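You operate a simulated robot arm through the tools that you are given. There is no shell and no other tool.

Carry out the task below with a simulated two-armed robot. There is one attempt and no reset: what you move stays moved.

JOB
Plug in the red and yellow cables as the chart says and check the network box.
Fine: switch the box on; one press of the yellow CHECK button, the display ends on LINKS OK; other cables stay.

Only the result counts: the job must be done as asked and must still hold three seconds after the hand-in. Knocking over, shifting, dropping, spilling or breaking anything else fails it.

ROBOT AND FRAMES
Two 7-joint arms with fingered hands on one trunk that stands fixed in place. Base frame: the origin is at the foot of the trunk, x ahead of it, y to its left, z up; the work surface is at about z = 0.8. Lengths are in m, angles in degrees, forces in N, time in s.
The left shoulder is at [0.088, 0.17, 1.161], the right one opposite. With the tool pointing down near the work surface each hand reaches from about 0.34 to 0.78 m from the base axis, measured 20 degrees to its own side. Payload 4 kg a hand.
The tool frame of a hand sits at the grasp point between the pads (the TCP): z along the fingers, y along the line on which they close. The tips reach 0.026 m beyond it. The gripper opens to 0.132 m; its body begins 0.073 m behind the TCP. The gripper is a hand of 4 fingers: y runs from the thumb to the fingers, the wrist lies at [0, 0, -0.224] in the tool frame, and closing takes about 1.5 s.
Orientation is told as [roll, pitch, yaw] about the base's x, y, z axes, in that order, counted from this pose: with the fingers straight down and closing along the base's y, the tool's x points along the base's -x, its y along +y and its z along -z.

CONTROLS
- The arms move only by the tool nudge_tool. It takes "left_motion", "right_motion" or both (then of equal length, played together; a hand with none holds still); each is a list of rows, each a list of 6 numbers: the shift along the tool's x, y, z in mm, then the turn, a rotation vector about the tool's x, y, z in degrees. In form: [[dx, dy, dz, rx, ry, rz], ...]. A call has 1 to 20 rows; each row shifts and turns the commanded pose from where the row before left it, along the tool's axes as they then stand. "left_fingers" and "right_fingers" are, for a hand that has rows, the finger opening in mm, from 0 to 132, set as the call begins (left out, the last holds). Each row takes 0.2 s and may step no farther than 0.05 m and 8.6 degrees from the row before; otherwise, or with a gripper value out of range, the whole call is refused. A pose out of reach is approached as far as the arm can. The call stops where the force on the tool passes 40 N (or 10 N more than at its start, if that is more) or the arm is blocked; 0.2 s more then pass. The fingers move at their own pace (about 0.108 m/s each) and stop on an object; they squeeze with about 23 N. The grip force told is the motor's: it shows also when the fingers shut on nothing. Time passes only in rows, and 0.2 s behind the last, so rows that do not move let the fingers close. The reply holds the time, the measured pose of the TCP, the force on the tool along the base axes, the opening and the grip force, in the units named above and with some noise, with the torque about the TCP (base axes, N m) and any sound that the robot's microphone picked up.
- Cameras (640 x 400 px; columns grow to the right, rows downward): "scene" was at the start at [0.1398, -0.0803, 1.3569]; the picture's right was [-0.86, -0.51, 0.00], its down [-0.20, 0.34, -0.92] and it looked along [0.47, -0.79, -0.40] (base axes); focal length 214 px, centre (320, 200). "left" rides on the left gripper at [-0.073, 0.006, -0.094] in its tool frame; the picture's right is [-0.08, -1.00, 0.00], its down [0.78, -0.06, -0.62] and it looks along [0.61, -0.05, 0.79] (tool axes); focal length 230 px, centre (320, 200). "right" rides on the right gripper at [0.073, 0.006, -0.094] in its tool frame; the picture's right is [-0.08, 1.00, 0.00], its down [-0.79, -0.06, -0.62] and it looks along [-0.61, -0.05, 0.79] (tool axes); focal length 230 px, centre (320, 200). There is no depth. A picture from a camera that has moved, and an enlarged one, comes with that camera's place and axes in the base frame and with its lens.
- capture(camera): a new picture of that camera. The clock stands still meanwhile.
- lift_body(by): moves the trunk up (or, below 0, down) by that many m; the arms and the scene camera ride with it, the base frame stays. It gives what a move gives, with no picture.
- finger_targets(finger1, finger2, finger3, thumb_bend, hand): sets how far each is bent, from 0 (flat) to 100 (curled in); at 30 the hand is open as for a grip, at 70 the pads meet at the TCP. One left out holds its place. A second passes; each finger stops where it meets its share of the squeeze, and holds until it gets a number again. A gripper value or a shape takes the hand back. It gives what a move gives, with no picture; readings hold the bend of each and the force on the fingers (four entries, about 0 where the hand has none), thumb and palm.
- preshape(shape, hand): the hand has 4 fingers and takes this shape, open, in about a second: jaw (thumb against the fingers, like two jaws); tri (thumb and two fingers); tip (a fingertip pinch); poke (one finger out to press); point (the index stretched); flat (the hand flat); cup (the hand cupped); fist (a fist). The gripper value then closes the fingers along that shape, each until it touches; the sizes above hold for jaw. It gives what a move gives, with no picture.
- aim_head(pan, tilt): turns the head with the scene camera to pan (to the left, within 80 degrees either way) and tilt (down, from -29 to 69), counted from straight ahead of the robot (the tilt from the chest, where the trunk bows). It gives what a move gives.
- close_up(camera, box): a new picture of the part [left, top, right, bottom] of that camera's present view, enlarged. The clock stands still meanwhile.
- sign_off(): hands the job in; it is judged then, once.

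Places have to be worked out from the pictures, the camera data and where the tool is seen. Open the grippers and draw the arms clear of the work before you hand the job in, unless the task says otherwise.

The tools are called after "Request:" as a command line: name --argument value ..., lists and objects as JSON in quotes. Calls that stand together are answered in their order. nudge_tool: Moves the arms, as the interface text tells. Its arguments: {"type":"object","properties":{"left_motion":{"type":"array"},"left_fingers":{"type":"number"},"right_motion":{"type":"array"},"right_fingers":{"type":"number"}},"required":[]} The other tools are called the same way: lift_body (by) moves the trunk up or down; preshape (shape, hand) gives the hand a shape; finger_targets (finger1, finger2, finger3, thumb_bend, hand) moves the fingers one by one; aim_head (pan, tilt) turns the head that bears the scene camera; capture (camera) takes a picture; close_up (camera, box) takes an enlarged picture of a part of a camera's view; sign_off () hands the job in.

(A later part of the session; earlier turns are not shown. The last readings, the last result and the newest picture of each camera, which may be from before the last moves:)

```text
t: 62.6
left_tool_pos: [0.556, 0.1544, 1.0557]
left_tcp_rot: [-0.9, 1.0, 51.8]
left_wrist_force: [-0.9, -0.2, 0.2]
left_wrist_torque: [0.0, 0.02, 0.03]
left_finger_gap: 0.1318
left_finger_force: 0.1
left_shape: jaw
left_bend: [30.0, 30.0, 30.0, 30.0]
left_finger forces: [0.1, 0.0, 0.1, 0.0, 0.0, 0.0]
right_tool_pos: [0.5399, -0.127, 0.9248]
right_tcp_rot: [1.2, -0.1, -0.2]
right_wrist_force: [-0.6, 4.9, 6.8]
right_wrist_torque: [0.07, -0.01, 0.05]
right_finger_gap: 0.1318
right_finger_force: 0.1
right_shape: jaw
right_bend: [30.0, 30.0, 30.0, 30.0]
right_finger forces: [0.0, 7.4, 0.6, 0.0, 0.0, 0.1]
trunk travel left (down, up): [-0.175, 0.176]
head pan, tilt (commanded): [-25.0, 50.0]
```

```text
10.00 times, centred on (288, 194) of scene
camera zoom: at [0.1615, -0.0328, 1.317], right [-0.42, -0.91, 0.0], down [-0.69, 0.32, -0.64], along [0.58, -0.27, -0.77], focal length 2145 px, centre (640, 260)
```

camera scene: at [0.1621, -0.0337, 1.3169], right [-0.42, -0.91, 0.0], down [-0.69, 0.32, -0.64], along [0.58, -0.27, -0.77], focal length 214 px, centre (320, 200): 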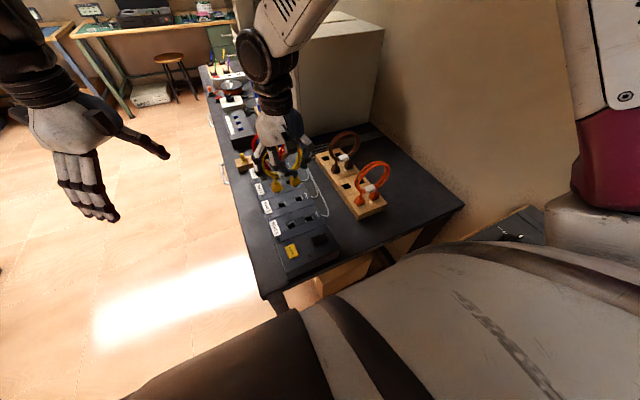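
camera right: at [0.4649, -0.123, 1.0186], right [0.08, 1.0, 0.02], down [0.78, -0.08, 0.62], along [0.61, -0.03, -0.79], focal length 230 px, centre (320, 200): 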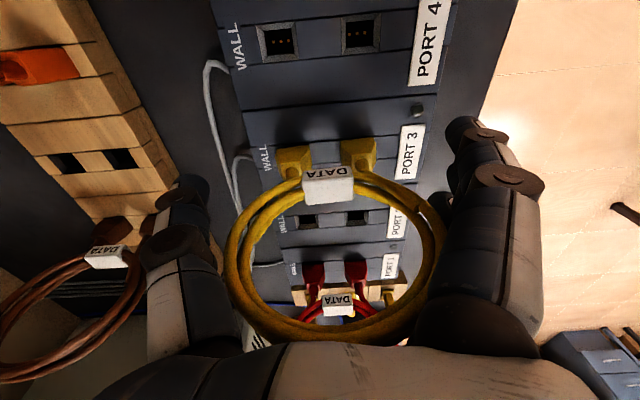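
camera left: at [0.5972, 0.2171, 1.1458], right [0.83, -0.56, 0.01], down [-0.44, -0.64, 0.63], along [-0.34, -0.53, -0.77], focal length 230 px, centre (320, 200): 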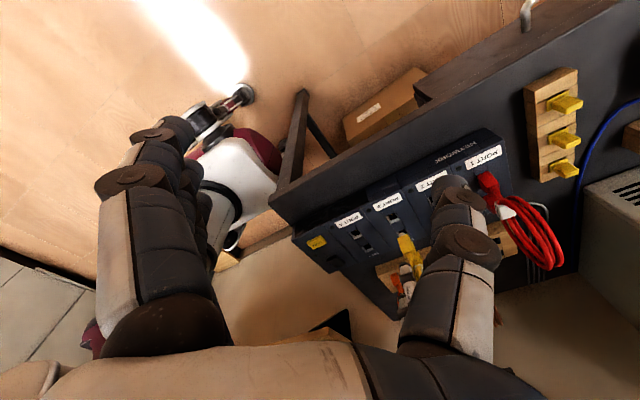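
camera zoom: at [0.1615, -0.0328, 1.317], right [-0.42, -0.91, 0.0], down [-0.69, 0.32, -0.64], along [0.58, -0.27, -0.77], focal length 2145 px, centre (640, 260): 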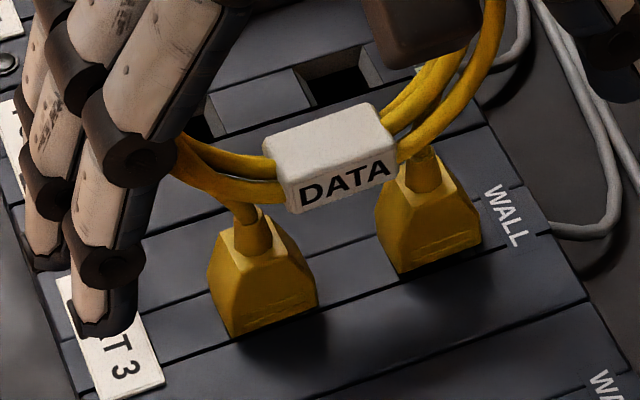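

Both yellow plugs look seated. I shift 2 mm to release the finger contact and withdraw straight up.

Request:
nudge_tool --right_motion '[[0, 2, 0, 0, 0, 0], [0, 0, -4, 0, 0, 0], [0, 0, -5, 0, 0, 0], [0, 0, -10, 0, 0, 0], [0, 0, -20, 0, 0, 0], [0, 0, -30, 0, 0, 0], [0, 0, -30, 0, 0, 0], [0, 0, 0, 0, 0, 0]]'

Request:
capture --camera "right"

Request:
close_up --camera "scene" --box '[240, 120, 400, 220]'

Request:
close_up --camera "left" --box '[290, 120, 570, 290]'

```text
t: 64.4
left_tool_pos: [0.556, 0.154, 1.0549]
left_tcp_rot: [-0.9, 1.2, 51.7]
left_wrist_force: [-0.6, -0.1, 0.6]
left_wrist_torque: [-0.01, 0.01, -0.02]
left_finger_gap: 0.1316
left_finger_force: 0.1
left_shape: jaw
left_bend: [30.0, 30.0, 30.0, 30.0]
left_finger forces: [0.0, 0.0, 0.1, 0.0, 0.1, 0.1]
right_tool_pos: [0.5389, -0.1274, 1.0241]
right_tcp_rot: [1.3, 0.0, -0.2]
right_wrist_force: [-0.3, -0.7, 0.9]
right_wrist_torque: [0.01, 0.03, 0.02]
right_finger_gap: 0.1318
right_finger_force: 0.0
right_shape: jaw
right_bend: [30.0, 30.0, 30.0, 30.0]
right_finger forces: [0.1, 0.1, 0.0, 0.0, 0.1, 0.0]
trunk travel left (down, up): [-0.175, 0.176]
head pan, tilt (commanded): [-25.0, 50.0]
```

```text
taken
camera right: at [0.4651, -0.1237, 1.1181], right [0.08, 1.0, 0.02], down [0.79, -0.08, 0.61], along [0.61, -0.03, -0.79], focal length 230 px, centre (320, 200)
```

right: 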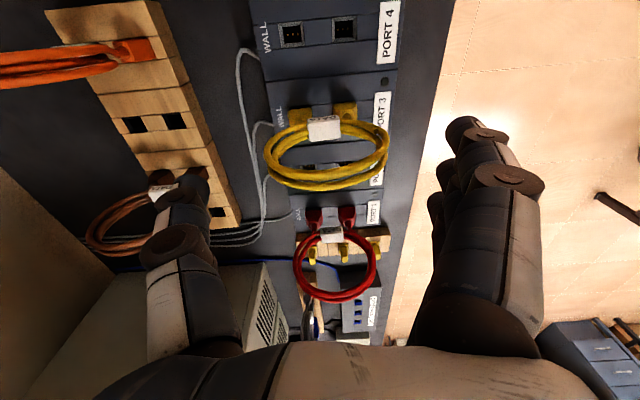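

```text
4.00 times, centred on (320, 170) of scene
camera zoom: at [0.1625, -0.0335, 1.3168], right [-0.42, -0.91, 0.0], down [-0.69, 0.32, -0.64], along [0.58, -0.27, -0.77], focal length 858 px, centre (320, 320)
```

zoom: 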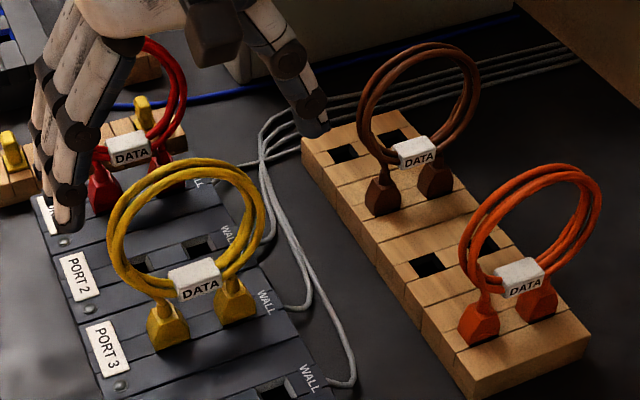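

```text
2.29 times, centred on (430, 205) of left
camera zoom: at [0.5976, 0.2172, 1.1454], right [0.83, -0.56, 0.01], down [-0.44, -0.64, 0.63], along [-0.34, -0.53, -0.77], focal length 526 px, centre (69, 189)
```

zoom: 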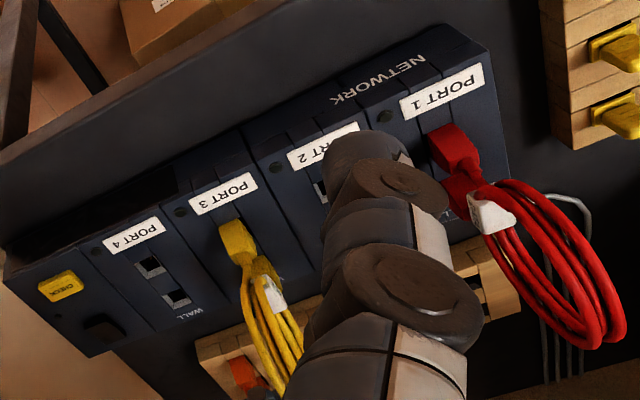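

Both cables are plugged as the chart says; orange and brown are untouched. Now I raise the hand and bring it back over the end module, then form the poke shape.

Request:
nudge_tool --right_motion '[[0, 0, -20, 1.3, 0, 0], [20, 0, 0, 0, 0, 0], [30, -4, 0, 0, 0, 0], [30, -6, 0, 0, 0, 0], [10, -2, 0, 0, 0, 0], [0, 0, 0, 0, 0, 0]]'

Request:
preshape --shape "poke" --hand "right"

Request:
capture --camera "right"

Request:
capture --camera "scene"

Request:
capture --camera "left"

```text
t: 65.8
left_tool_pos: [0.5566, 0.1537, 1.0548]
left_tcp_rot: [-0.9, 1.1, 51.7]
left_wrist_force: [-0.1, 0.6, -0.8]
left_wrist_torque: [-0.03, 0.04, -0.01]
left_finger_gap: 0.1321
left_finger_force: 0.1
left_shape: jaw
left_bend: [30.0, 30.0, 30.0, 30.0]
left_finger forces: [0.0, 0.0, 0.0, 0.0, 0.0, 0.0]
right_tool_pos: [0.4489, -0.1393, 1.0436]
right_tcp_rot: [0.0, 0.0, -0.2]
right_wrist_force: [0.5, -0.4, -1.0]
right_wrist_torque: [0.01, -0.01, -0.01]
right_finger_gap: 0.132
right_finger_force: 0.1
right_shape: jaw
right_bend: [30.0, 30.0, 30.0, 30.0]
right_finger forces: [0.0, 0.1, 0.1, 0.1, 0.1, 0.1]
trunk travel left (down, up): [-0.175, 0.176]
head pan, tilt (commanded): [-25.0, 50.0]
```

```text
t: 66.7
left_tool_pos: [0.5561, 0.1554, 1.0553]
left_tcp_rot: [-0.9, 1.1, 51.9]
left_wrist_force: [-0.6, -0.4, -0.2]
left_wrist_torque: [-0.01, -0.05, -0.04]
left_finger_gap: 0.1317
left_finger_force: 0.0
left_shape: jaw
left_bend: [30.0, 30.0, 30.0, 30.0]
left_finger forces: [0.0, 0.0, 0.0, 0.0, 0.0, 0.1]
right_tool_pos: [0.449, -0.1392, 1.0441]
right_tcp_rot: [-0.1, -0.1, -0.2]
right_wrist_force: [0.5, 0.3, 1.2]
right_wrist_torque: [0.0, 0.0, 0.03]
right_finger_gap: 0.0
right_finger_force: 0.1
right_shape: poke
right_bend: [100.0, 100.0, 100.0, 46.0]
right_finger forces: [0.0, 0.1, 0.0, 0.0, 0.1, 0.0]
trunk travel left (down, up): [-0.175, 0.176]
head pan, tilt (commanded): [-25.0, 50.0]
```

```text
taken
camera right: at [0.3755, -0.1341, 1.137], right [0.08, 1.0, 0.0], down [0.78, -0.06, 0.62], along [0.61, -0.05, -0.79], focal length 230 px, centre (320, 200)
```

right: 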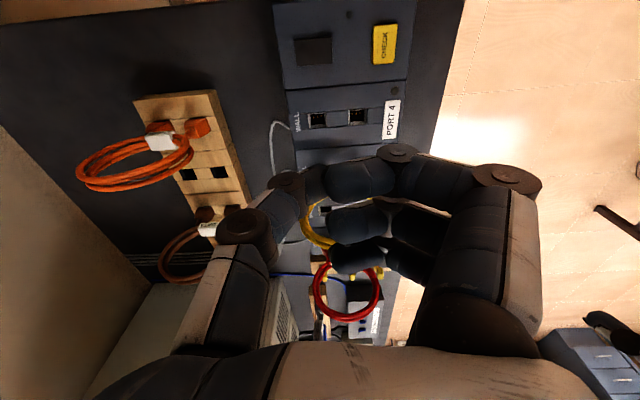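

```text
taken
camera scene: at [0.1621, -0.0335, 1.3169], right [-0.42, -0.91, 0.0], down [-0.69, 0.32, -0.64], along [0.58, -0.27, -0.77], focal length 214 px, centre (320, 200)
```

scene: 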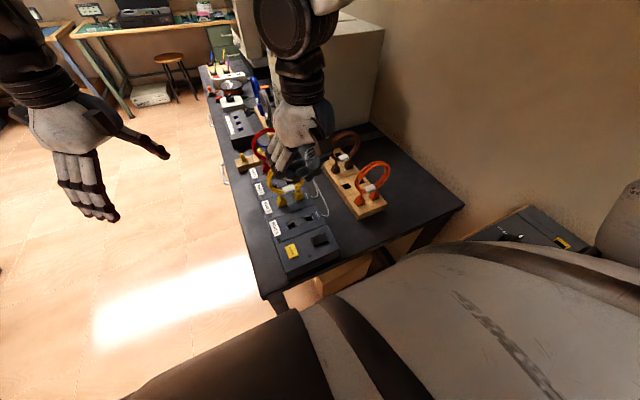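

```text
taken
camera left: at [0.5973, 0.2173, 1.1457], right [0.83, -0.56, 0.01], down [-0.44, -0.64, 0.63], along [-0.34, -0.53, -0.77], focal length 230 px, centre (320, 200)
```

left: 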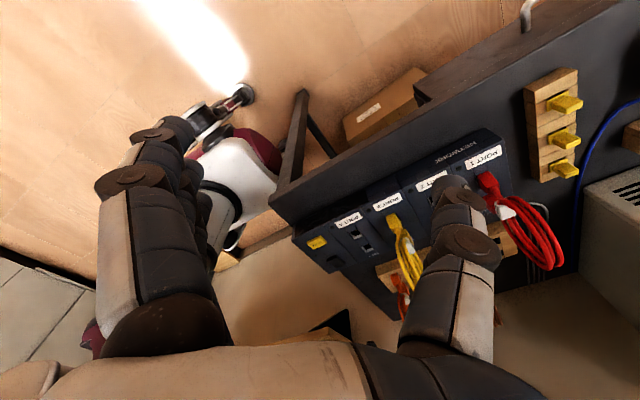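

In the poke shape the fingers are all curled with only the thumb extended. I try the point shape, which should stretch the index.

Request:
preshape --shape "point" --hand "right"

Request:
capture --camera "right"

Request:
close_up --camera "scene" --box '[230, 80, 350, 260]'

```text
t: 67.6
left_tool_pos: [0.5564, 0.1546, 1.0534]
left_tcp_rot: [-1.0, 1.1, 51.8]
left_wrist_force: [-0.8, 0.2, 0.8]
left_wrist_torque: [-0.03, 0.01, -0.02]
left_finger_gap: 0.1314
left_finger_force: 0.0
left_shape: jaw
left_bend: [30.0, 30.0, 30.0, 30.0]
left_finger forces: [0.0, 0.1, 0.0, 0.1, 0.0, 0.1]
right_tool_pos: [0.4489, -0.1396, 1.0441]
right_tcp_rot: [-0.1, 0.0, -0.2]
right_wrist_force: [-0.6, 0.7, -0.3]
right_wrist_torque: [-0.02, 0.02, -0.01]
right_finger_gap: 0.126
right_finger_force: 0.1
right_shape: point
right_bend: [28.0, 100.0, 100.0, 54.0]
right_finger forces: [0.0, 0.0, 0.0, 0.0, 0.1, 0.1]
trunk travel left (down, up): [-0.175, 0.176]
head pan, tilt (commanded): [-25.0, 50.0]
```

```text
taken
camera right: at [0.3755, -0.1341, 1.137], right [0.08, 1.0, 0.0], down [0.78, -0.06, 0.62], along [0.61, -0.05, -0.79], focal length 230 px, centre (320, 200)
```

right: 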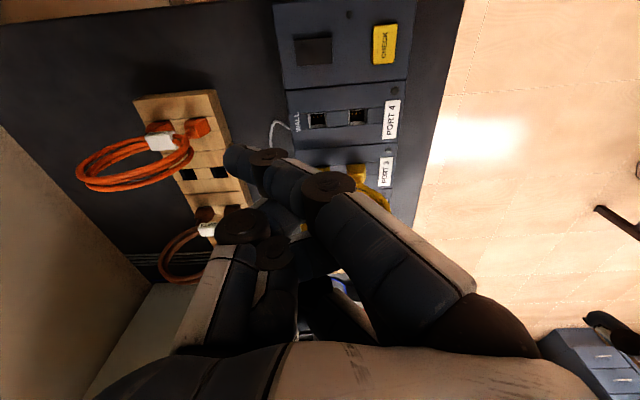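

```text
2.22 times, centred on (290, 170) of scene
camera zoom: at [0.1621, -0.0335, 1.3169], right [-0.42, -0.91, 0.0], down [-0.69, 0.32, -0.64], along [0.58, -0.27, -0.77], focal length 477 px, centre (387, 267)
```

zoom: 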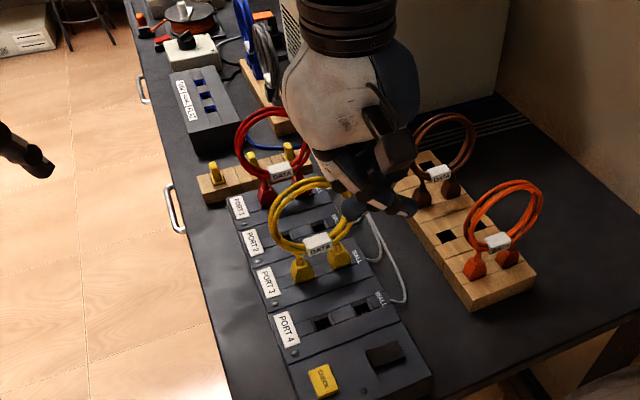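

The fingers may still be moving; I wait briefly and look again.

Request:
nudge_tool --right_motion '[[0, 0, 0, 0, 0, 0], [0, 0, 0, 0, 0, 0], [0, 0, 0, 0, 0, 0], [0, 0, 0, 0, 0, 0], [0, 0, 0, 0, 0, 0]]'

Request:
capture --camera "right"

Request:
close_up --camera "scene" --box '[230, 80, 350, 260]'

```text
t: 68.8
left_tool_pos: [0.557, 0.1547, 1.0555]
left_tcp_rot: [-1.0, 1.1, 51.8]
left_wrist_force: [-0.1, 0.3, 0.0]
left_wrist_torque: [-0.02, 0.01, 0.04]
left_finger_gap: 0.1318
left_finger_force: 0.1
left_shape: jaw
left_bend: [30.0, 30.0, 30.0, 30.0]
left_finger forces: [0.1, 0.1, 0.1, 0.1, 0.0, 0.1]
right_tool_pos: [0.4487, -0.1389, 1.0439]
right_tcp_rot: [0.0, -0.1, -0.2]
right_wrist_force: [-0.2, -0.1, 0.1]
right_wrist_torque: [0.03, 0.01, 0.02]
right_finger_gap: 0.126
right_finger_force: 0.0
right_shape: point
right_bend: [28.0, 100.0, 100.0, 54.0]
right_finger forces: [0.0, 0.0, 0.0, 0.0, 0.1, 0.0]
trunk travel left (down, up): [-0.175, 0.176]
head pan, tilt (commanded): [-25.0, 50.0]
```

```text
taken
camera right: at [0.3755, -0.1341, 1.137], right [0.08, 1.0, 0.0], down [0.78, -0.06, 0.62], along [0.61, -0.05, -0.79], focal length 230 px, centre (320, 200)
```

right: 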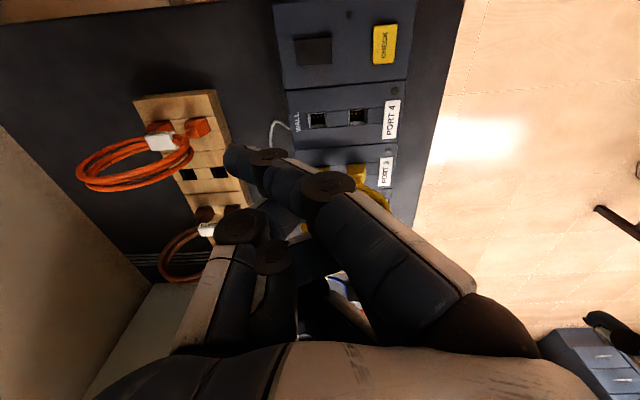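

```text
2.22 times, centred on (290, 170) of scene
camera zoom: at [0.1621, -0.0335, 1.3169], right [-0.42, -0.91, 0.0], down [-0.69, 0.32, -0.64], along [0.58, -0.27, -0.77], focal length 477 px, centre (387, 267)
```

zoom: 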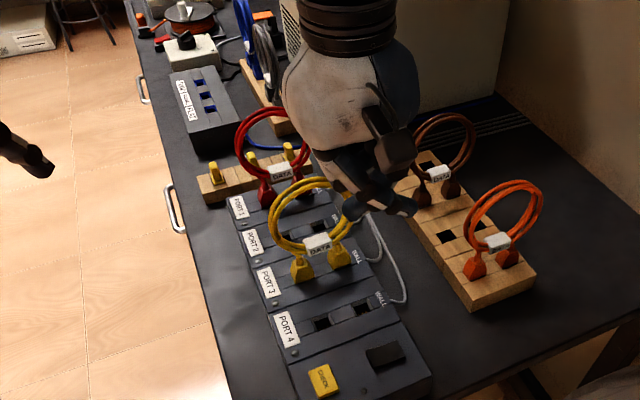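

The point shape leaves the index slanted. I go back to jaw and curl the middle and ring fingers individually, leaving the index straight for pressing.

Request:
preshape --shape "jaw" --hand "right"

Request:
finger_targets --hand "right" --finger1 30 --finger2 100 --finger3 100 --thumb_bend 30

Request:
capture --camera "right"

Request:
close_up --camera "scene" --box '[230, 80, 350, 260]'

```text
t: 69.7
left_tool_pos: [0.5557, 0.1545, 1.0546]
left_tcp_rot: [-0.9, 1.0, 51.8]
left_wrist_force: [-0.4, 0.2, -0.1]
left_wrist_torque: [0.03, 0.01, -0.04]
left_finger_gap: 0.1319
left_finger_force: 0.1
left_shape: jaw
left_bend: [30.0, 30.0, 30.0, 30.0]
left_finger forces: [0.0, 0.1, 0.0, 0.0, 0.1, 0.0]
right_tool_pos: [0.4502, -0.1398, 1.0435]
right_tcp_rot: [0.0, -0.1, -0.3]
right_wrist_force: [-0.2, -0.6, -0.3]
right_wrist_torque: [0.02, 0.01, -0.02]
right_finger_gap: 0.1319
right_finger_force: 0.0
right_shape: jaw
right_bend: [30.0, 30.0, 30.0, 30.0]
right_finger forces: [0.0, 0.0, 0.0, 0.0, 0.0, 0.1]
trunk travel left (down, up): [-0.175, 0.176]
head pan, tilt (commanded): [-25.0, 50.0]
```

```text
t: 70.7
left_tool_pos: [0.5555, 0.155, 1.054]
left_tcp_rot: [-0.9, 1.2, 51.9]
left_wrist_force: [0.0, 0.4, -0.4]
left_wrist_torque: [0.0, -0.01, 0.0]
left_finger_gap: 0.1322
left_finger_force: 0.1
left_shape: jaw
left_bend: [30.0, 30.0, 30.0, 30.0]
left_finger forces: [0.0, 0.0, 0.0, 0.1, 0.0, 0.0]
right_tool_pos: [0.4501, -0.1394, 1.044]
right_tcp_rot: [0.0, -0.1, -0.2]
right_wrist_force: [0.0, 0.6, 0.2]
right_wrist_torque: [-0.02, -0.02, -0.01]
right_finger_gap: 0.1358
right_finger_force: 0.0
right_shape: fingers
right_bend: [30.0, 100.0, 100.0, 30.0]
right_finger forces: [0.1, 0.0, 0.0, 0.0, 0.1, 0.1]
trunk travel left (down, up): [-0.175, 0.176]
head pan, tilt (commanded): [-25.0, 50.0]
```

```text
taken
camera right: at [0.3756, -0.1341, 1.137], right [0.08, 1.0, 0.0], down [0.78, -0.06, 0.62], along [0.61, -0.05, -0.79], focal length 230 px, centre (320, 200)
```

right: 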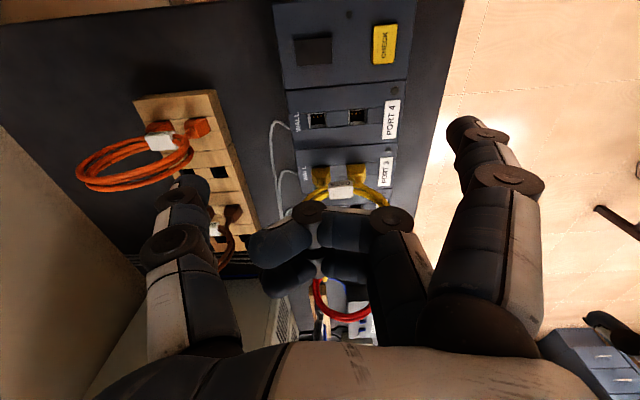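

```text
2.22 times, centred on (290, 170) of scene
camera zoom: at [0.1621, -0.0335, 1.3169], right [-0.42, -0.91, 0.0], down [-0.69, 0.32, -0.64], along [0.58, -0.27, -0.77], focal length 477 px, centre (387, 267)
```

zoom: 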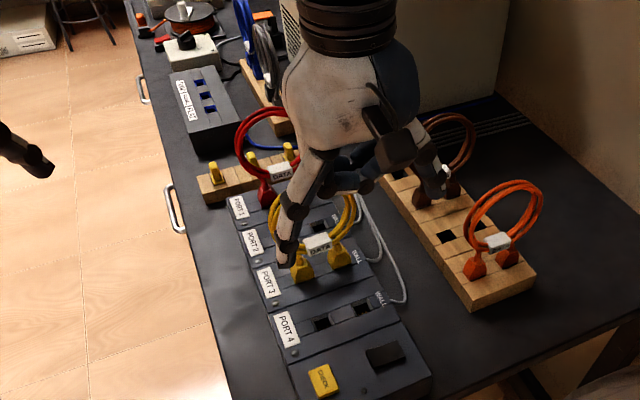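

The index now points straight down; its tip is at about tool (0.0215, 0.079, 0.026). I move so that the tip hovers above the raised (+y) half of the rocker at about (0.401, -0.131).

Request:
nudge_tool --right_motion '[[10, -20, 0, 0, 0, 0], [10, -30, 10, 0, 0, 0], [8, -20, 20, 0, 0, 0], [0, 0, 25, 0, 0, 0], [0, 0, 25, 0, 0, 0], [0, 0, 10, 0, 0, 0], [0, 0, 0, 0, 0, 0]]'

Request:
capture --camera "right"

Request:
close_up --camera "scene" --box '[270, 180, 370, 280]'

Request:
close_up --camera "left" --box '[270, 190, 430, 310]'

```text
t: 72.3
left_tool_pos: [0.556, 0.155, 1.0543]
left_tcp_rot: [-0.9, 1.0, 51.8]
left_wrist_force: [-0.5, 0.4, 0.4]
left_wrist_torque: [0.01, -0.03, 0.03]
left_finger_gap: 0.132
left_finger_force: 0.1
left_shape: jaw
left_bend: [30.0, 30.0, 30.0, 30.0]
left_finger forces: [0.1, 0.0, 0.0, 0.1, 0.1, 0.0]
right_tool_pos: [0.4215, -0.2077, 0.9548]
right_tcp_rot: [0.0, 0.1, -0.1]
right_wrist_force: [-0.1, -0.1, -0.1]
right_wrist_torque: [0.0, 0.03, 0.0]
right_finger_gap: 0.1361
right_finger_force: 0.1
right_shape: fingers
right_bend: [30.0, 100.0, 100.0, 30.0]
right_finger forces: [0.0, 0.1, 0.0, 0.1, 0.1, 0.0]
trunk travel left (down, up): [-0.175, 0.176]
head pan, tilt (commanded): [-25.0, 50.0]
```

```text
taken
camera right: at [0.3469, -0.2026, 1.0472], right [0.08, 1.0, 0.0], down [0.78, -0.06, 0.62], along [0.61, -0.05, -0.79], focal length 230 px, centre (320, 200)
```

right: 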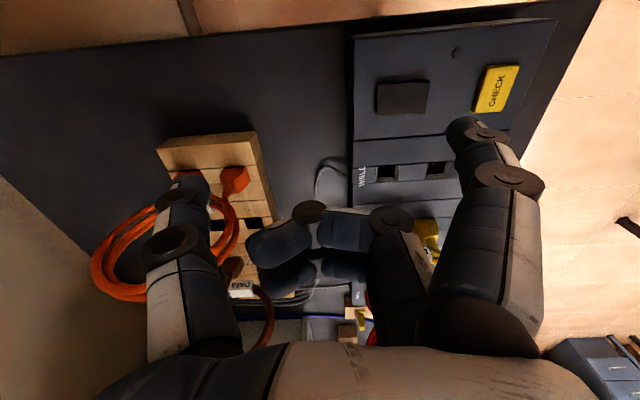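

```text
4.00 times, centred on (320, 230) of scene
camera zoom: at [0.162, -0.0335, 1.3169], right [-0.42, -0.91, 0.0], down [-0.69, 0.32, -0.64], along [0.58, -0.27, -0.77], focal length 858 px, centre (320, 80)
```

zoom: 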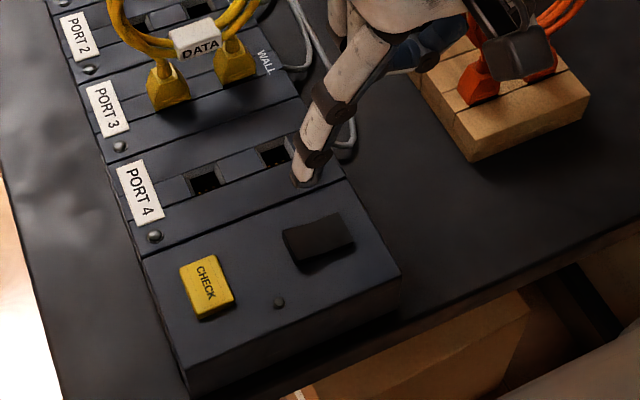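

```text
3.33 times, centred on (350, 250) of left
camera zoom: at [0.5972, 0.2173, 1.1458], right [0.83, -0.56, 0.01], down [-0.44, -0.64, 0.63], along [-0.34, -0.53, -0.77], focal length 767 px, centre (220, 33)
```

zoom: 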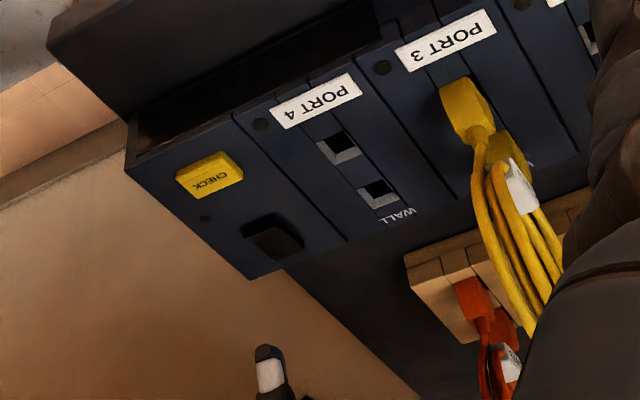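

The fingertip is above the rocker's raised half (tip ≈ (0.397, -0.130)). I descend 55 mm to just above it and check.

Request:
nudge_tool --right_motion '[[-2, 0, 15, 0, 0, 0], [0, 0, 20, 0, 0, 0], [0, 0, 15, 0, 0, 0], [0, 0, 8, 0, 0, 0], [0, 0, 0, 0, 0, 0]]'

Request:
close_up --camera "right" --box '[340, 20, 560, 170]'

Request:
close_up --camera "scene" --box '[280, 200, 360, 250]'

Request:
close_up --camera "left" --box '[290, 220, 370, 280]'

```text
t: 73.5
left_tool_pos: [0.5567, 0.1553, 1.0554]
left_tcp_rot: [-1.0, 1.0, 51.8]
left_wrist_force: [-0.2, 0.0, -0.6]
left_wrist_torque: [0.02, 0.04, 0.04]
left_finger_gap: 0.1318
left_finger_force: 0.1
left_shape: jaw
left_bend: [30.0, 30.0, 30.0, 30.0]
left_finger forces: [0.0, 0.0, 0.0, 0.0, 0.1, 0.1]
right_tool_pos: [0.4225, -0.2101, 0.8959]
right_tcp_rot: [0.0, -0.1, -0.4]
right_wrist_force: [0.1, 0.0, 0.0]
right_wrist_torque: [0.0, 0.04, -0.01]
right_finger_gap: 0.1359
right_finger_force: 0.0
right_shape: fingers
right_bend: [30.0, 100.0, 100.0, 30.0]
right_finger forces: [0.0, 0.0, 0.0, 0.1, 0.0, 0.0]
trunk travel left (down, up): [-0.175, 0.176]
head pan, tilt (commanded): [-25.0, 50.0]
```

```text
2.67 times, centred on (450, 95) of right
camera zoom: at [0.3489, -0.2036, 0.9891], right [0.08, 1.0, 0.0], down [0.78, -0.06, 0.62], along [0.61, -0.05, -0.79], focal length 614 px, centre (-27, 480)
```

zoom: 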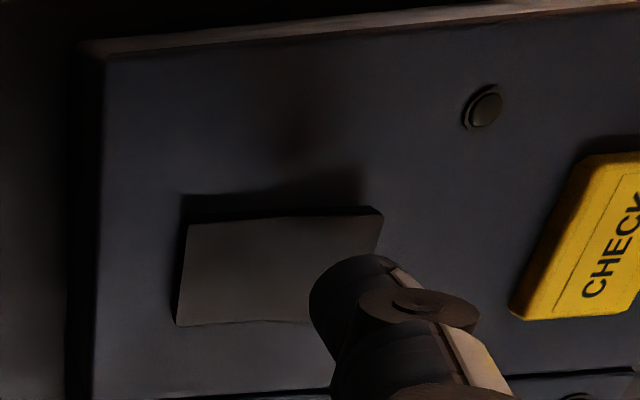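

```text
8.00 times, centred on (320, 225) of scene
camera zoom: at [0.162, -0.0335, 1.3169], right [-0.42, -0.91, 0.0], down [-0.69, 0.32, -0.64], along [0.58, -0.27, -0.77], focal length 1716 px, centre (320, 0)
```

zoom: 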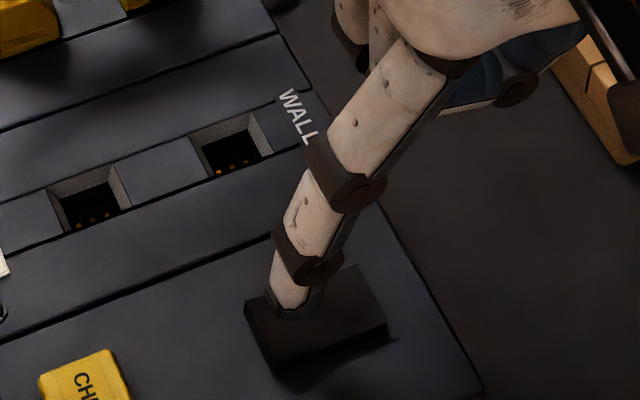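

```text
6.67 times, centred on (330, 250) of left
camera zoom: at [0.5972, 0.2174, 1.1458], right [0.83, -0.56, 0.01], down [-0.44, -0.64, 0.63], along [-0.34, -0.53, -0.77], focal length 1534 px, centre (253, -133)
```

zoom: 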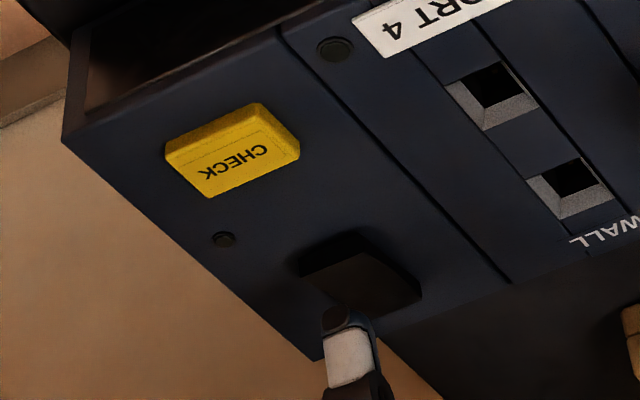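

The tip is right above the raised half of the rocker, about 1 cm above. I press down in small steps.

Request:
nudge_tool --right_motion '[[0, 0, 3, 0, 0, 0], [0, 0, 3, 0, 0, 0], [0, 0, 3, 0, 0, 0], [0, 0, 0, 0, 0, 0]]'

Request:
close_up --camera "scene" --box '[280, 200, 360, 250]'

```text
t: 74.5
left_tool_pos: [0.5574, 0.1546, 1.0547]
left_tcp_rot: [-0.9, 1.2, 51.7]
left_wrist_force: [0.6, -0.4, 0.7]
left_wrist_torque: [-0.03, -0.02, 0.01]
left_finger_gap: 0.1317
left_finger_force: 0.1
left_shape: jaw
left_bend: [30.0, 30.0, 30.0, 30.0]
left_finger forces: [0.1, 0.0, 0.0, 0.1, 0.0, 0.0]
right_tool_pos: [0.4222, -0.2104, 0.8869]
right_tcp_rot: [0.0, -0.1, -0.1]
right_wrist_force: [0.3, -0.1, 0.3]
right_wrist_torque: [0.01, -0.01, 0.01]
right_finger_gap: 0.1361
right_finger_force: 0.0
right_shape: fingers
right_bend: [30.0, 100.0, 100.0, 30.0]
right_finger forces: [0.0, 0.0, 0.0, 0.1, 0.1, 0.0]
trunk travel left (down, up): [-0.175, 0.176]
head pan, tilt (commanded): [-25.0, 50.0]
```

```text
8.00 times, centred on (320, 225) of scene
camera zoom: at [0.162, -0.0335, 1.3169], right [-0.42, -0.91, 0.0], down [-0.69, 0.32, -0.64], along [0.58, -0.27, -0.77], focal length 1716 px, centre (320, 0)
```

zoom: 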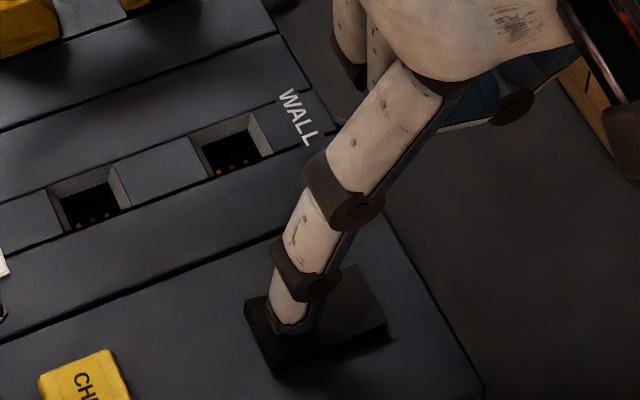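

No contact yet; I continue in 2 mm steps.

Request:
nudge_tool --right_motion '[[0, 0, 2, 0, 0, 0], [0, 0, 2, 0, 0, 0], [0, 0, 0, 0, 0, 0]]'

Request:
close_up --camera "scene" --box '[280, 200, 360, 250]'

```text
t: 75.3
left_tool_pos: [0.5561, 0.1547, 1.055]
left_tcp_rot: [-1.0, 1.1, 51.8]
left_wrist_force: [-0.1, 0.2, 0.7]
left_wrist_torque: [-0.02, -0.02, 0.0]
left_finger_gap: 0.1321
left_finger_force: 0.0
left_shape: jaw
left_bend: [30.0, 30.0, 30.0, 30.0]
left_finger forces: [0.0, 0.0, 0.1, 0.0, 0.0, 0.1]
right_tool_pos: [0.4218, -0.2077, 0.8825]
right_tcp_rot: [-0.1, 0.1, -0.1]
right_wrist_force: [-0.8, -0.2, 2.2]
right_wrist_torque: [0.1, 0.05, 0.02]
right_finger_gap: 0.1363
right_finger_force: 0.9
right_shape: fingers
right_bend: [30.0, 100.0, 100.0, 30.0]
right_finger forces: [1.5, 0.1, 0.0, 0.1, 0.0, 0.0]
trunk travel left (down, up): [-0.175, 0.176]
head pan, tilt (commanded): [-25.0, 50.0]
```

```text
8.00 times, centred on (320, 225) of scene
camera zoom: at [0.162, -0.0335, 1.3169], right [-0.42, -0.91, 0.0], down [-0.69, 0.32, -0.64], along [0.58, -0.27, -0.77], focal length 1716 px, centre (320, 0)
```

zoom: 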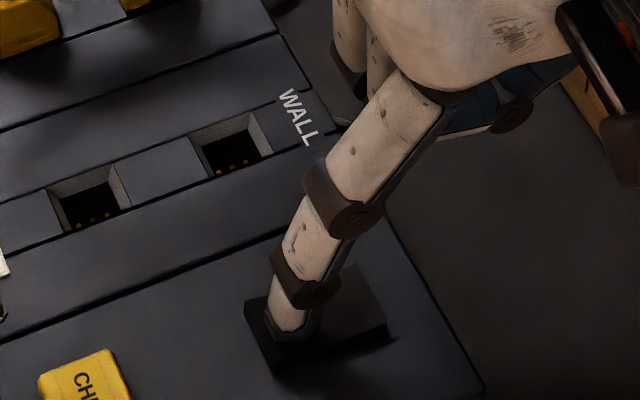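

Light contact (about 2 N) with the fingertip. I keep pressing gently until the rocker tips.

Request:
nudge_tool --right_motion '[[0, 0, 1.5, 0, 0, 0], [0, 0, 1.5, 0, 0, 0], [0, 0, 1.5, 0, 0, 0], [0, 0, 0, 0, 0, 0]]'

Request:
close_up --camera "scene" --box '[280, 200, 360, 250]'

Request:
close_up --camera "left" --box '[280, 190, 400, 280]'

```text
t: 76.3
left_tool_pos: [0.5579, 0.1543, 1.0554]
left_tcp_rot: [-0.9, 1.1, 51.9]
left_wrist_force: [-0.1, 0.4, 0.4]
left_wrist_torque: [0.02, 0.0, -0.03]
left_finger_gap: 0.132
left_finger_force: 0.1
left_shape: jaw
left_bend: [30.0, 30.0, 30.0, 30.0]
left_finger forces: [0.1, 0.0, 0.0, 0.1, 0.0, 0.0]
right_tool_pos: [0.4225, -0.2081, 0.8794]
right_tcp_rot: [-0.1, 0.0, -0.1]
right_wrist_force: [0.1, -2.1, 6.5]
right_wrist_torque: [0.5, 0.16, 0.04]
right_finger_gap: 0.138
right_finger_force: 3.1
right_shape: fingers
right_bend: [29.0, 100.0, 100.0, 30.0]
right_finger forces: [6.6, 0.0, 0.1, 0.0, 0.0, 0.1]
trunk travel left (down, up): [-0.175, 0.176]
head pan, tilt (commanded): [-25.0, 50.0]
```

```text
8.00 times, centred on (320, 225) of scene
camera zoom: at [0.1616, -0.0335, 1.317], right [-0.42, -0.91, 0.0], down [-0.69, 0.32, -0.64], along [0.58, -0.27, -0.77], focal length 1716 px, centre (320, 0)
```

zoom: 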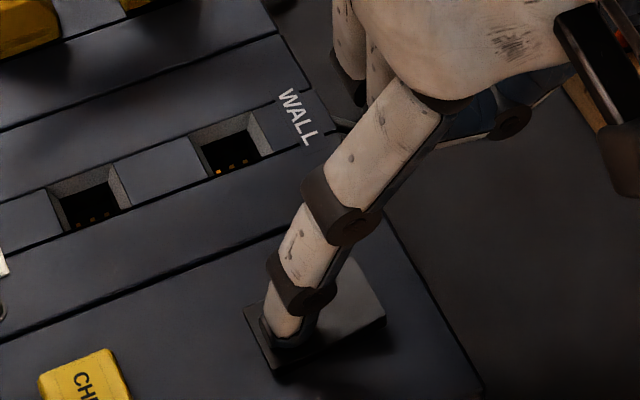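

```text
4.44 times, centred on (340, 235) of left
camera zoom: at [0.5969, 0.2173, 1.1461], right [0.83, -0.56, 0.01], down [-0.44, -0.64, 0.63], along [-0.34, -0.53, -0.78], focal length 1022 px, centre (231, 44)
```

zoom: 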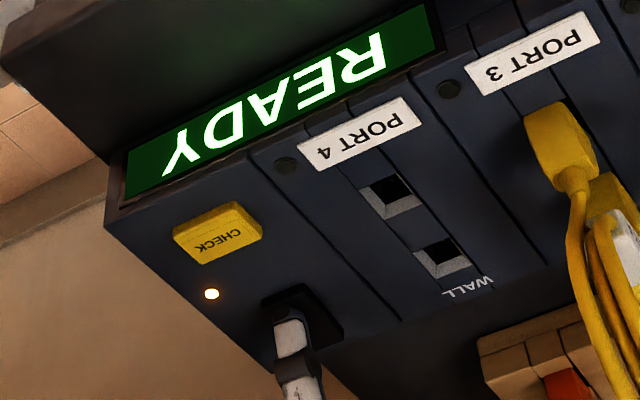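

The rocker tipped: the display shows READY and the power LED is lit. I lift the finger, move it over the CHECK button (about (0.397, -0.070)), and inspect before the single press.

Request:
nudge_tool --right_motion '[[0, 0, -10, 0, 0, 0], [0, 0, -15, 0, 0, 0], [0, 0, -10, 0, 0, 0], [0, 30, 0, 0, 0, 0], [0, 31.5, 0, 0, 0, 0], [0, 0, 0, 0, 0, 0]]'

Request:
close_up --camera "scene" --box '[270, 190, 370, 260]'

Request:
close_up --camera "left" --box '[280, 190, 400, 280]'

Request:
close_up --camera "right" --box '[340, 20, 560, 170]'

```text
t: 77.7
left_tool_pos: [0.5562, 0.1544, 1.0552]
left_tcp_rot: [-0.8, 1.1, 51.8]
left_wrist_force: [0.7, -0.4, 1.1]
left_wrist_torque: [0.0, 0.02, -0.01]
left_finger_gap: 0.1318
left_finger_force: 0.0
left_shape: jaw
left_bend: [30.0, 30.0, 30.0, 30.0]
left_finger forces: [0.1, 0.0, 0.0, 0.0, 0.0, 0.1]
right_tool_pos: [0.422, -0.1463, 0.9129]
right_tcp_rot: [0.0, 0.0, -0.3]
right_wrist_force: [-0.3, -0.3, -0.4]
right_wrist_torque: [0.0, 0.04, 0.0]
right_finger_gap: 0.1365
right_finger_force: 0.0
right_shape: fingers
right_bend: [30.0, 100.0, 100.0, 30.0]
right_finger forces: [0.1, 0.0, 0.0, 0.0, 0.0, 0.1]
trunk travel left (down, up): [-0.175, 0.176]
head pan, tilt (commanded): [-25.0, 50.0]
```

```text
5.71 times, centred on (320, 225) of scene
camera zoom: at [0.1621, -0.0336, 1.3169], right [-0.42, -0.91, 0.0], down [-0.69, 0.32, -0.64], along [0.58, -0.27, -0.77], focal length 1226 px, centre (320, 57)
```

zoom: 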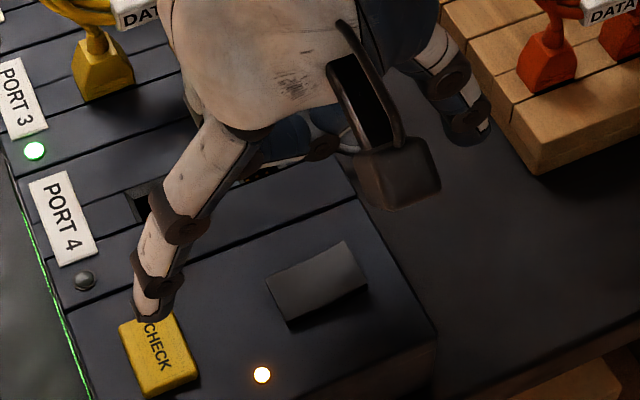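

```text
4.44 times, centred on (340, 235) of left
camera zoom: at [0.5973, 0.2172, 1.1458], right [0.83, -0.56, 0.01], down [-0.44, -0.64, 0.63], along [-0.34, -0.53, -0.77], focal length 1022 px, centre (231, 44)
```

zoom: 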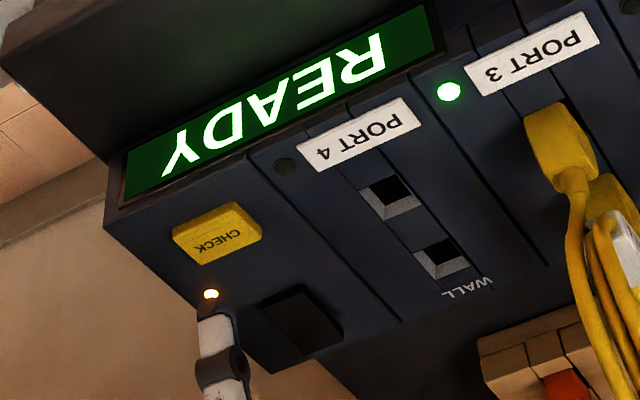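

```text
2.67 times, centred on (450, 95) of right
camera zoom: at [0.3493, -0.1412, 1.0064], right [0.08, 1.0, 0.0], down [0.79, -0.06, 0.62], along [0.61, -0.05, -0.79], focal length 614 px, centre (-27, 480)
```

zoom: 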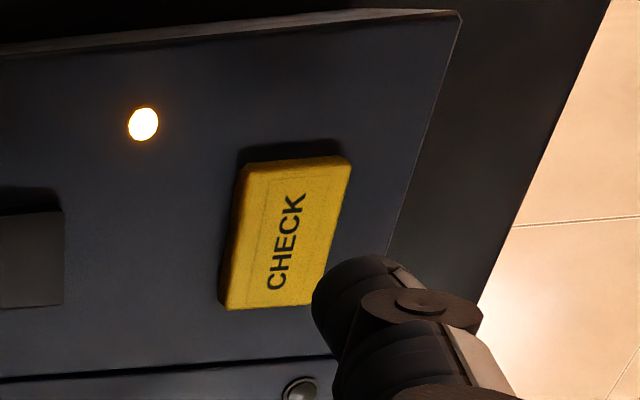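

The PORT 3 link LED is already green. I check the PORT 1 LED before pressing CHECK.

Request:
close_up --camera "left" --box '[400, 120, 560, 240]'

Request:
close_up --camera "scene" --box '[235, 130, 325, 215]'

```text
3.33 times, centred on (480, 180) of left
camera zoom: at [0.5973, 0.2172, 1.1458], right [0.83, -0.56, 0.01], down [-0.44, -0.64, 0.63], along [-0.34, -0.53, -0.77], focal length 767 px, centre (-213, 267)
```

zoom: 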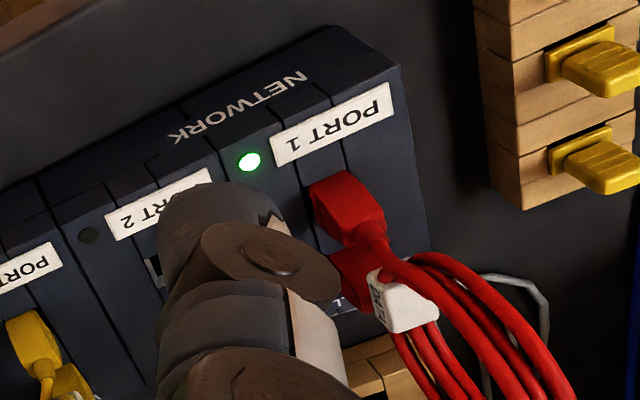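

```text
4.71 times, centred on (280, 172) of scene
camera zoom: at [0.1621, -0.0336, 1.3169], right [-0.42, -0.91, 0.0], down [-0.69, 0.32, -0.64], along [0.58, -0.27, -0.77], focal length 1009 px, centre (508, 329)
```

zoom: 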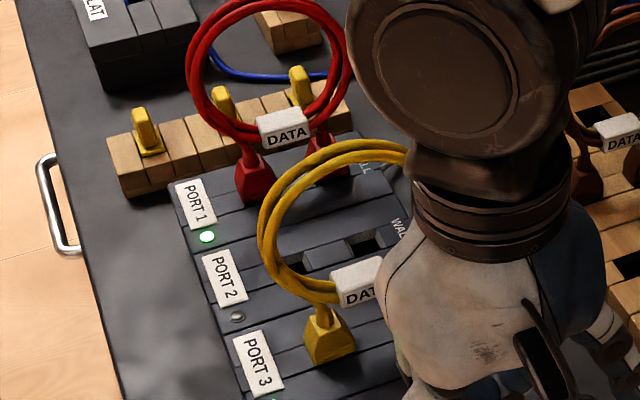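

Both PORT 1 and PORT 3 LEDs are green, and the fingertip projects onto the centre of CHECK. I descend to just above the button.

Request:
nudge_tool --right_motion '[[0, 0, 10, 0, 0, 0], [0, 0, 8, 0, 0, 0], [0, 0, 5, 0, 0, 0], [0, 0, 0, 0, 0, 0]]'

Request:
close_up --camera "scene" --box '[270, 200, 350, 260]'

Request:
close_up --camera "left" --box '[280, 190, 400, 280]'

```text
t: 78.7
left_tool_pos: [0.5563, 0.1544, 1.0549]
left_tcp_rot: [-0.9, 1.2, 51.9]
left_wrist_force: [-0.2, 0.4, -0.5]
left_wrist_torque: [-0.03, 0.03, 0.01]
left_finger_gap: 0.1319
left_finger_force: 0.0
left_shape: jaw
left_bend: [30.0, 30.0, 30.0, 30.0]
left_finger forces: [0.1, 0.0, 0.1, 0.1, 0.1, 0.0]
right_tool_pos: [0.4232, -0.1472, 0.8905]
right_tcp_rot: [0.0, 0.0, -0.2]
right_wrist_force: [-0.4, -0.1, 0.9]
right_wrist_torque: [0.01, 0.01, 0.01]
right_finger_gap: 0.1366
right_finger_force: 0.1
right_shape: fingers
right_bend: [30.0, 100.0, 100.0, 30.0]
right_finger forces: [0.1, 0.0, 0.0, 0.0, 0.0, 0.1]
trunk travel left (down, up): [-0.175, 0.176]
head pan, tilt (commanded): [-25.0, 50.0]
```

```text
6.67 times, centred on (310, 230) of scene
camera zoom: at [0.162, -0.0335, 1.3169], right [-0.42, -0.91, 0.0], down [-0.69, 0.32, -0.64], along [0.58, -0.27, -0.77], focal length 1430 px, centre (387, 0)
```

zoom: 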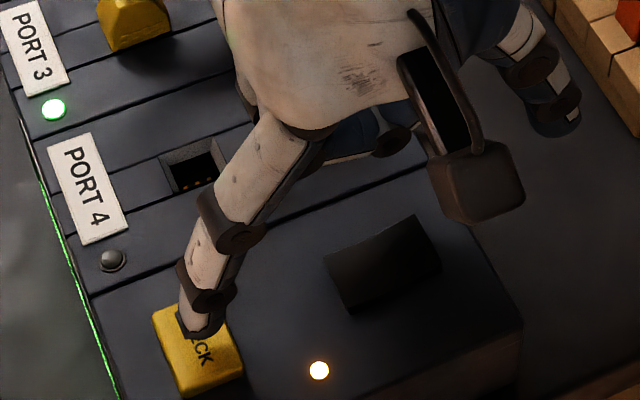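

```text
4.44 times, centred on (340, 235) of left
camera zoom: at [0.5972, 0.2173, 1.1458], right [0.83, -0.56, 0.01], down [-0.44, -0.64, 0.63], along [-0.34, -0.53, -0.77], focal length 1022 px, centre (231, 44)
```

zoom: 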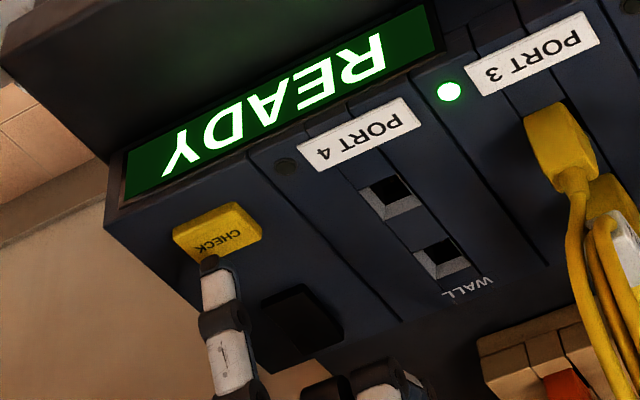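

The fingertip is over the button's centre. I now press in small monotonic steps – a single press.

Request:
nudge_tool --right_motion '[[0, 0, 3, 0, 0, 0], [0, 0, 3, 0, 0, 0], [0, 0, 2, 0, 0, 0], [0, 0, 0, 0, 0, 0]]'

Request:
close_up --camera "left" --box '[280, 190, 400, 280]'

```text
t: 79.7
left_tool_pos: [0.5573, 0.1544, 1.0542]
left_tcp_rot: [-0.9, 1.1, 51.8]
left_wrist_force: [-0.4, -0.5, 0.8]
left_wrist_torque: [-0.03, 0.04, -0.01]
left_finger_gap: 0.1319
left_finger_force: 0.0
left_shape: jaw
left_bend: [30.0, 30.0, 30.0, 30.0]
left_finger forces: [0.1, 0.0, 0.0, 0.0, 0.1, 0.0]
right_tool_pos: [0.4234, -0.1479, 0.883]
right_tcp_rot: [-0.2, 0.0, -0.3]
right_wrist_force: [0.0, 0.0, 0.0]
right_wrist_torque: [-0.02, -0.01, 0.01]
right_finger_gap: 0.1363
right_finger_force: 0.1
right_shape: fingers
right_bend: [30.0, 100.0, 100.0, 30.0]
right_finger forces: [0.0, 0.1, 0.0, 0.0, 0.1, 0.1]
trunk travel left (down, up): [-0.175, 0.176]
head pan, tilt (commanded): [-25.0, 50.0]
```

```text
4.44 times, centred on (340, 235) of left
camera zoom: at [0.5972, 0.2173, 1.1457], right [0.83, -0.56, 0.01], down [-0.44, -0.64, 0.63], along [-0.34, -0.53, -0.77], focal length 1022 px, centre (231, 44)
```

zoom: 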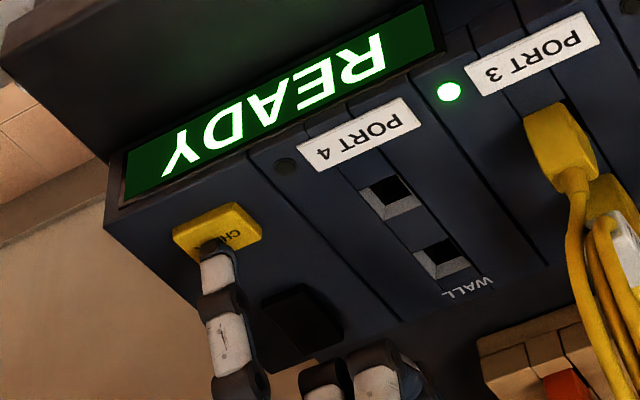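

No contact yet; I continue downward in 2 mm steps.

Request:
nudge_tool --right_motion '[[0, 0, 2, 0, 0, 0], [0, 0, 2, 0, 0, 0], [0, 0, 2, 0, 0, 0], [0, 0, 0, 0, 0, 0]]'

Request:
close_up --camera "left" --box '[280, 190, 400, 280]'

Request:
close_up --camera "scene" --box '[270, 200, 350, 260]'

```text
t: 80.7
left_tool_pos: [0.5549, 0.1535, 1.0541]
left_tcp_rot: [-0.9, 1.1, 51.8]
left_wrist_force: [-0.3, 0.1, 0.1]
left_wrist_torque: [-0.04, 0.03, -0.04]
left_finger_gap: 0.1319
left_finger_force: 0.0
left_shape: jaw
left_bend: [30.0, 30.0, 30.0, 30.0]
left_finger forces: [0.0, 0.0, 0.1, 0.0, 0.1, 0.0]
right_tool_pos: [0.4232, -0.1471, 0.8755]
right_tcp_rot: [0.0, 0.0, -0.2]
right_wrist_force: [-0.5, 0.1, 2.1]
right_wrist_torque: [0.13, 0.05, 0.01]
right_finger_gap: 0.137
right_finger_force: 0.8
right_shape: fingers
right_bend: [29.0, 100.0, 100.0, 30.0]
right_finger forces: [2.4, 0.0, 0.1, 0.0, 0.0, 0.0]
trunk travel left (down, up): [-0.175, 0.176]
head pan, tilt (commanded): [-25.0, 50.0]
heard: click
```

```text
4.44 times, centred on (340, 235) of left
camera zoom: at [0.5971, 0.2173, 1.1459], right [0.83, -0.56, 0.01], down [-0.44, -0.64, 0.63], along [-0.34, -0.53, -0.77], focal length 1022 px, centre (231, 44)
```

zoom: 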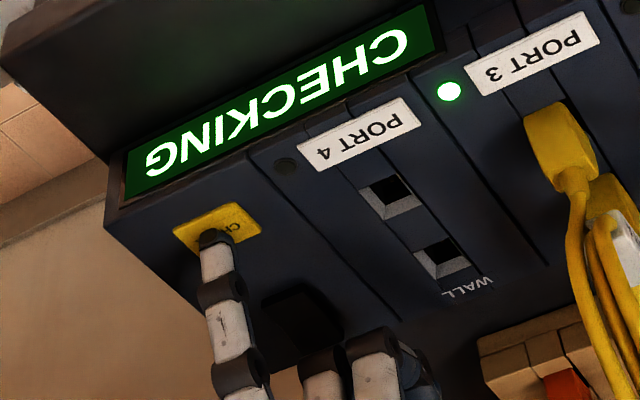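

```text
6.67 times, centred on (310, 230) of scene
camera zoom: at [0.1619, -0.0335, 1.317], right [-0.42, -0.91, 0.0], down [-0.69, 0.32, -0.64], along [0.58, -0.27, -0.77], focal length 1430 px, centre (387, 0)
```

zoom: 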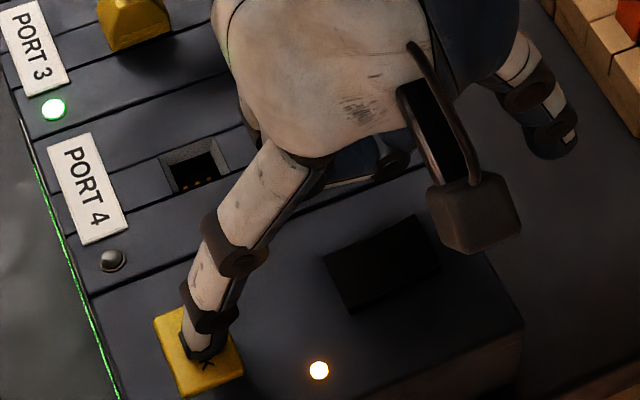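

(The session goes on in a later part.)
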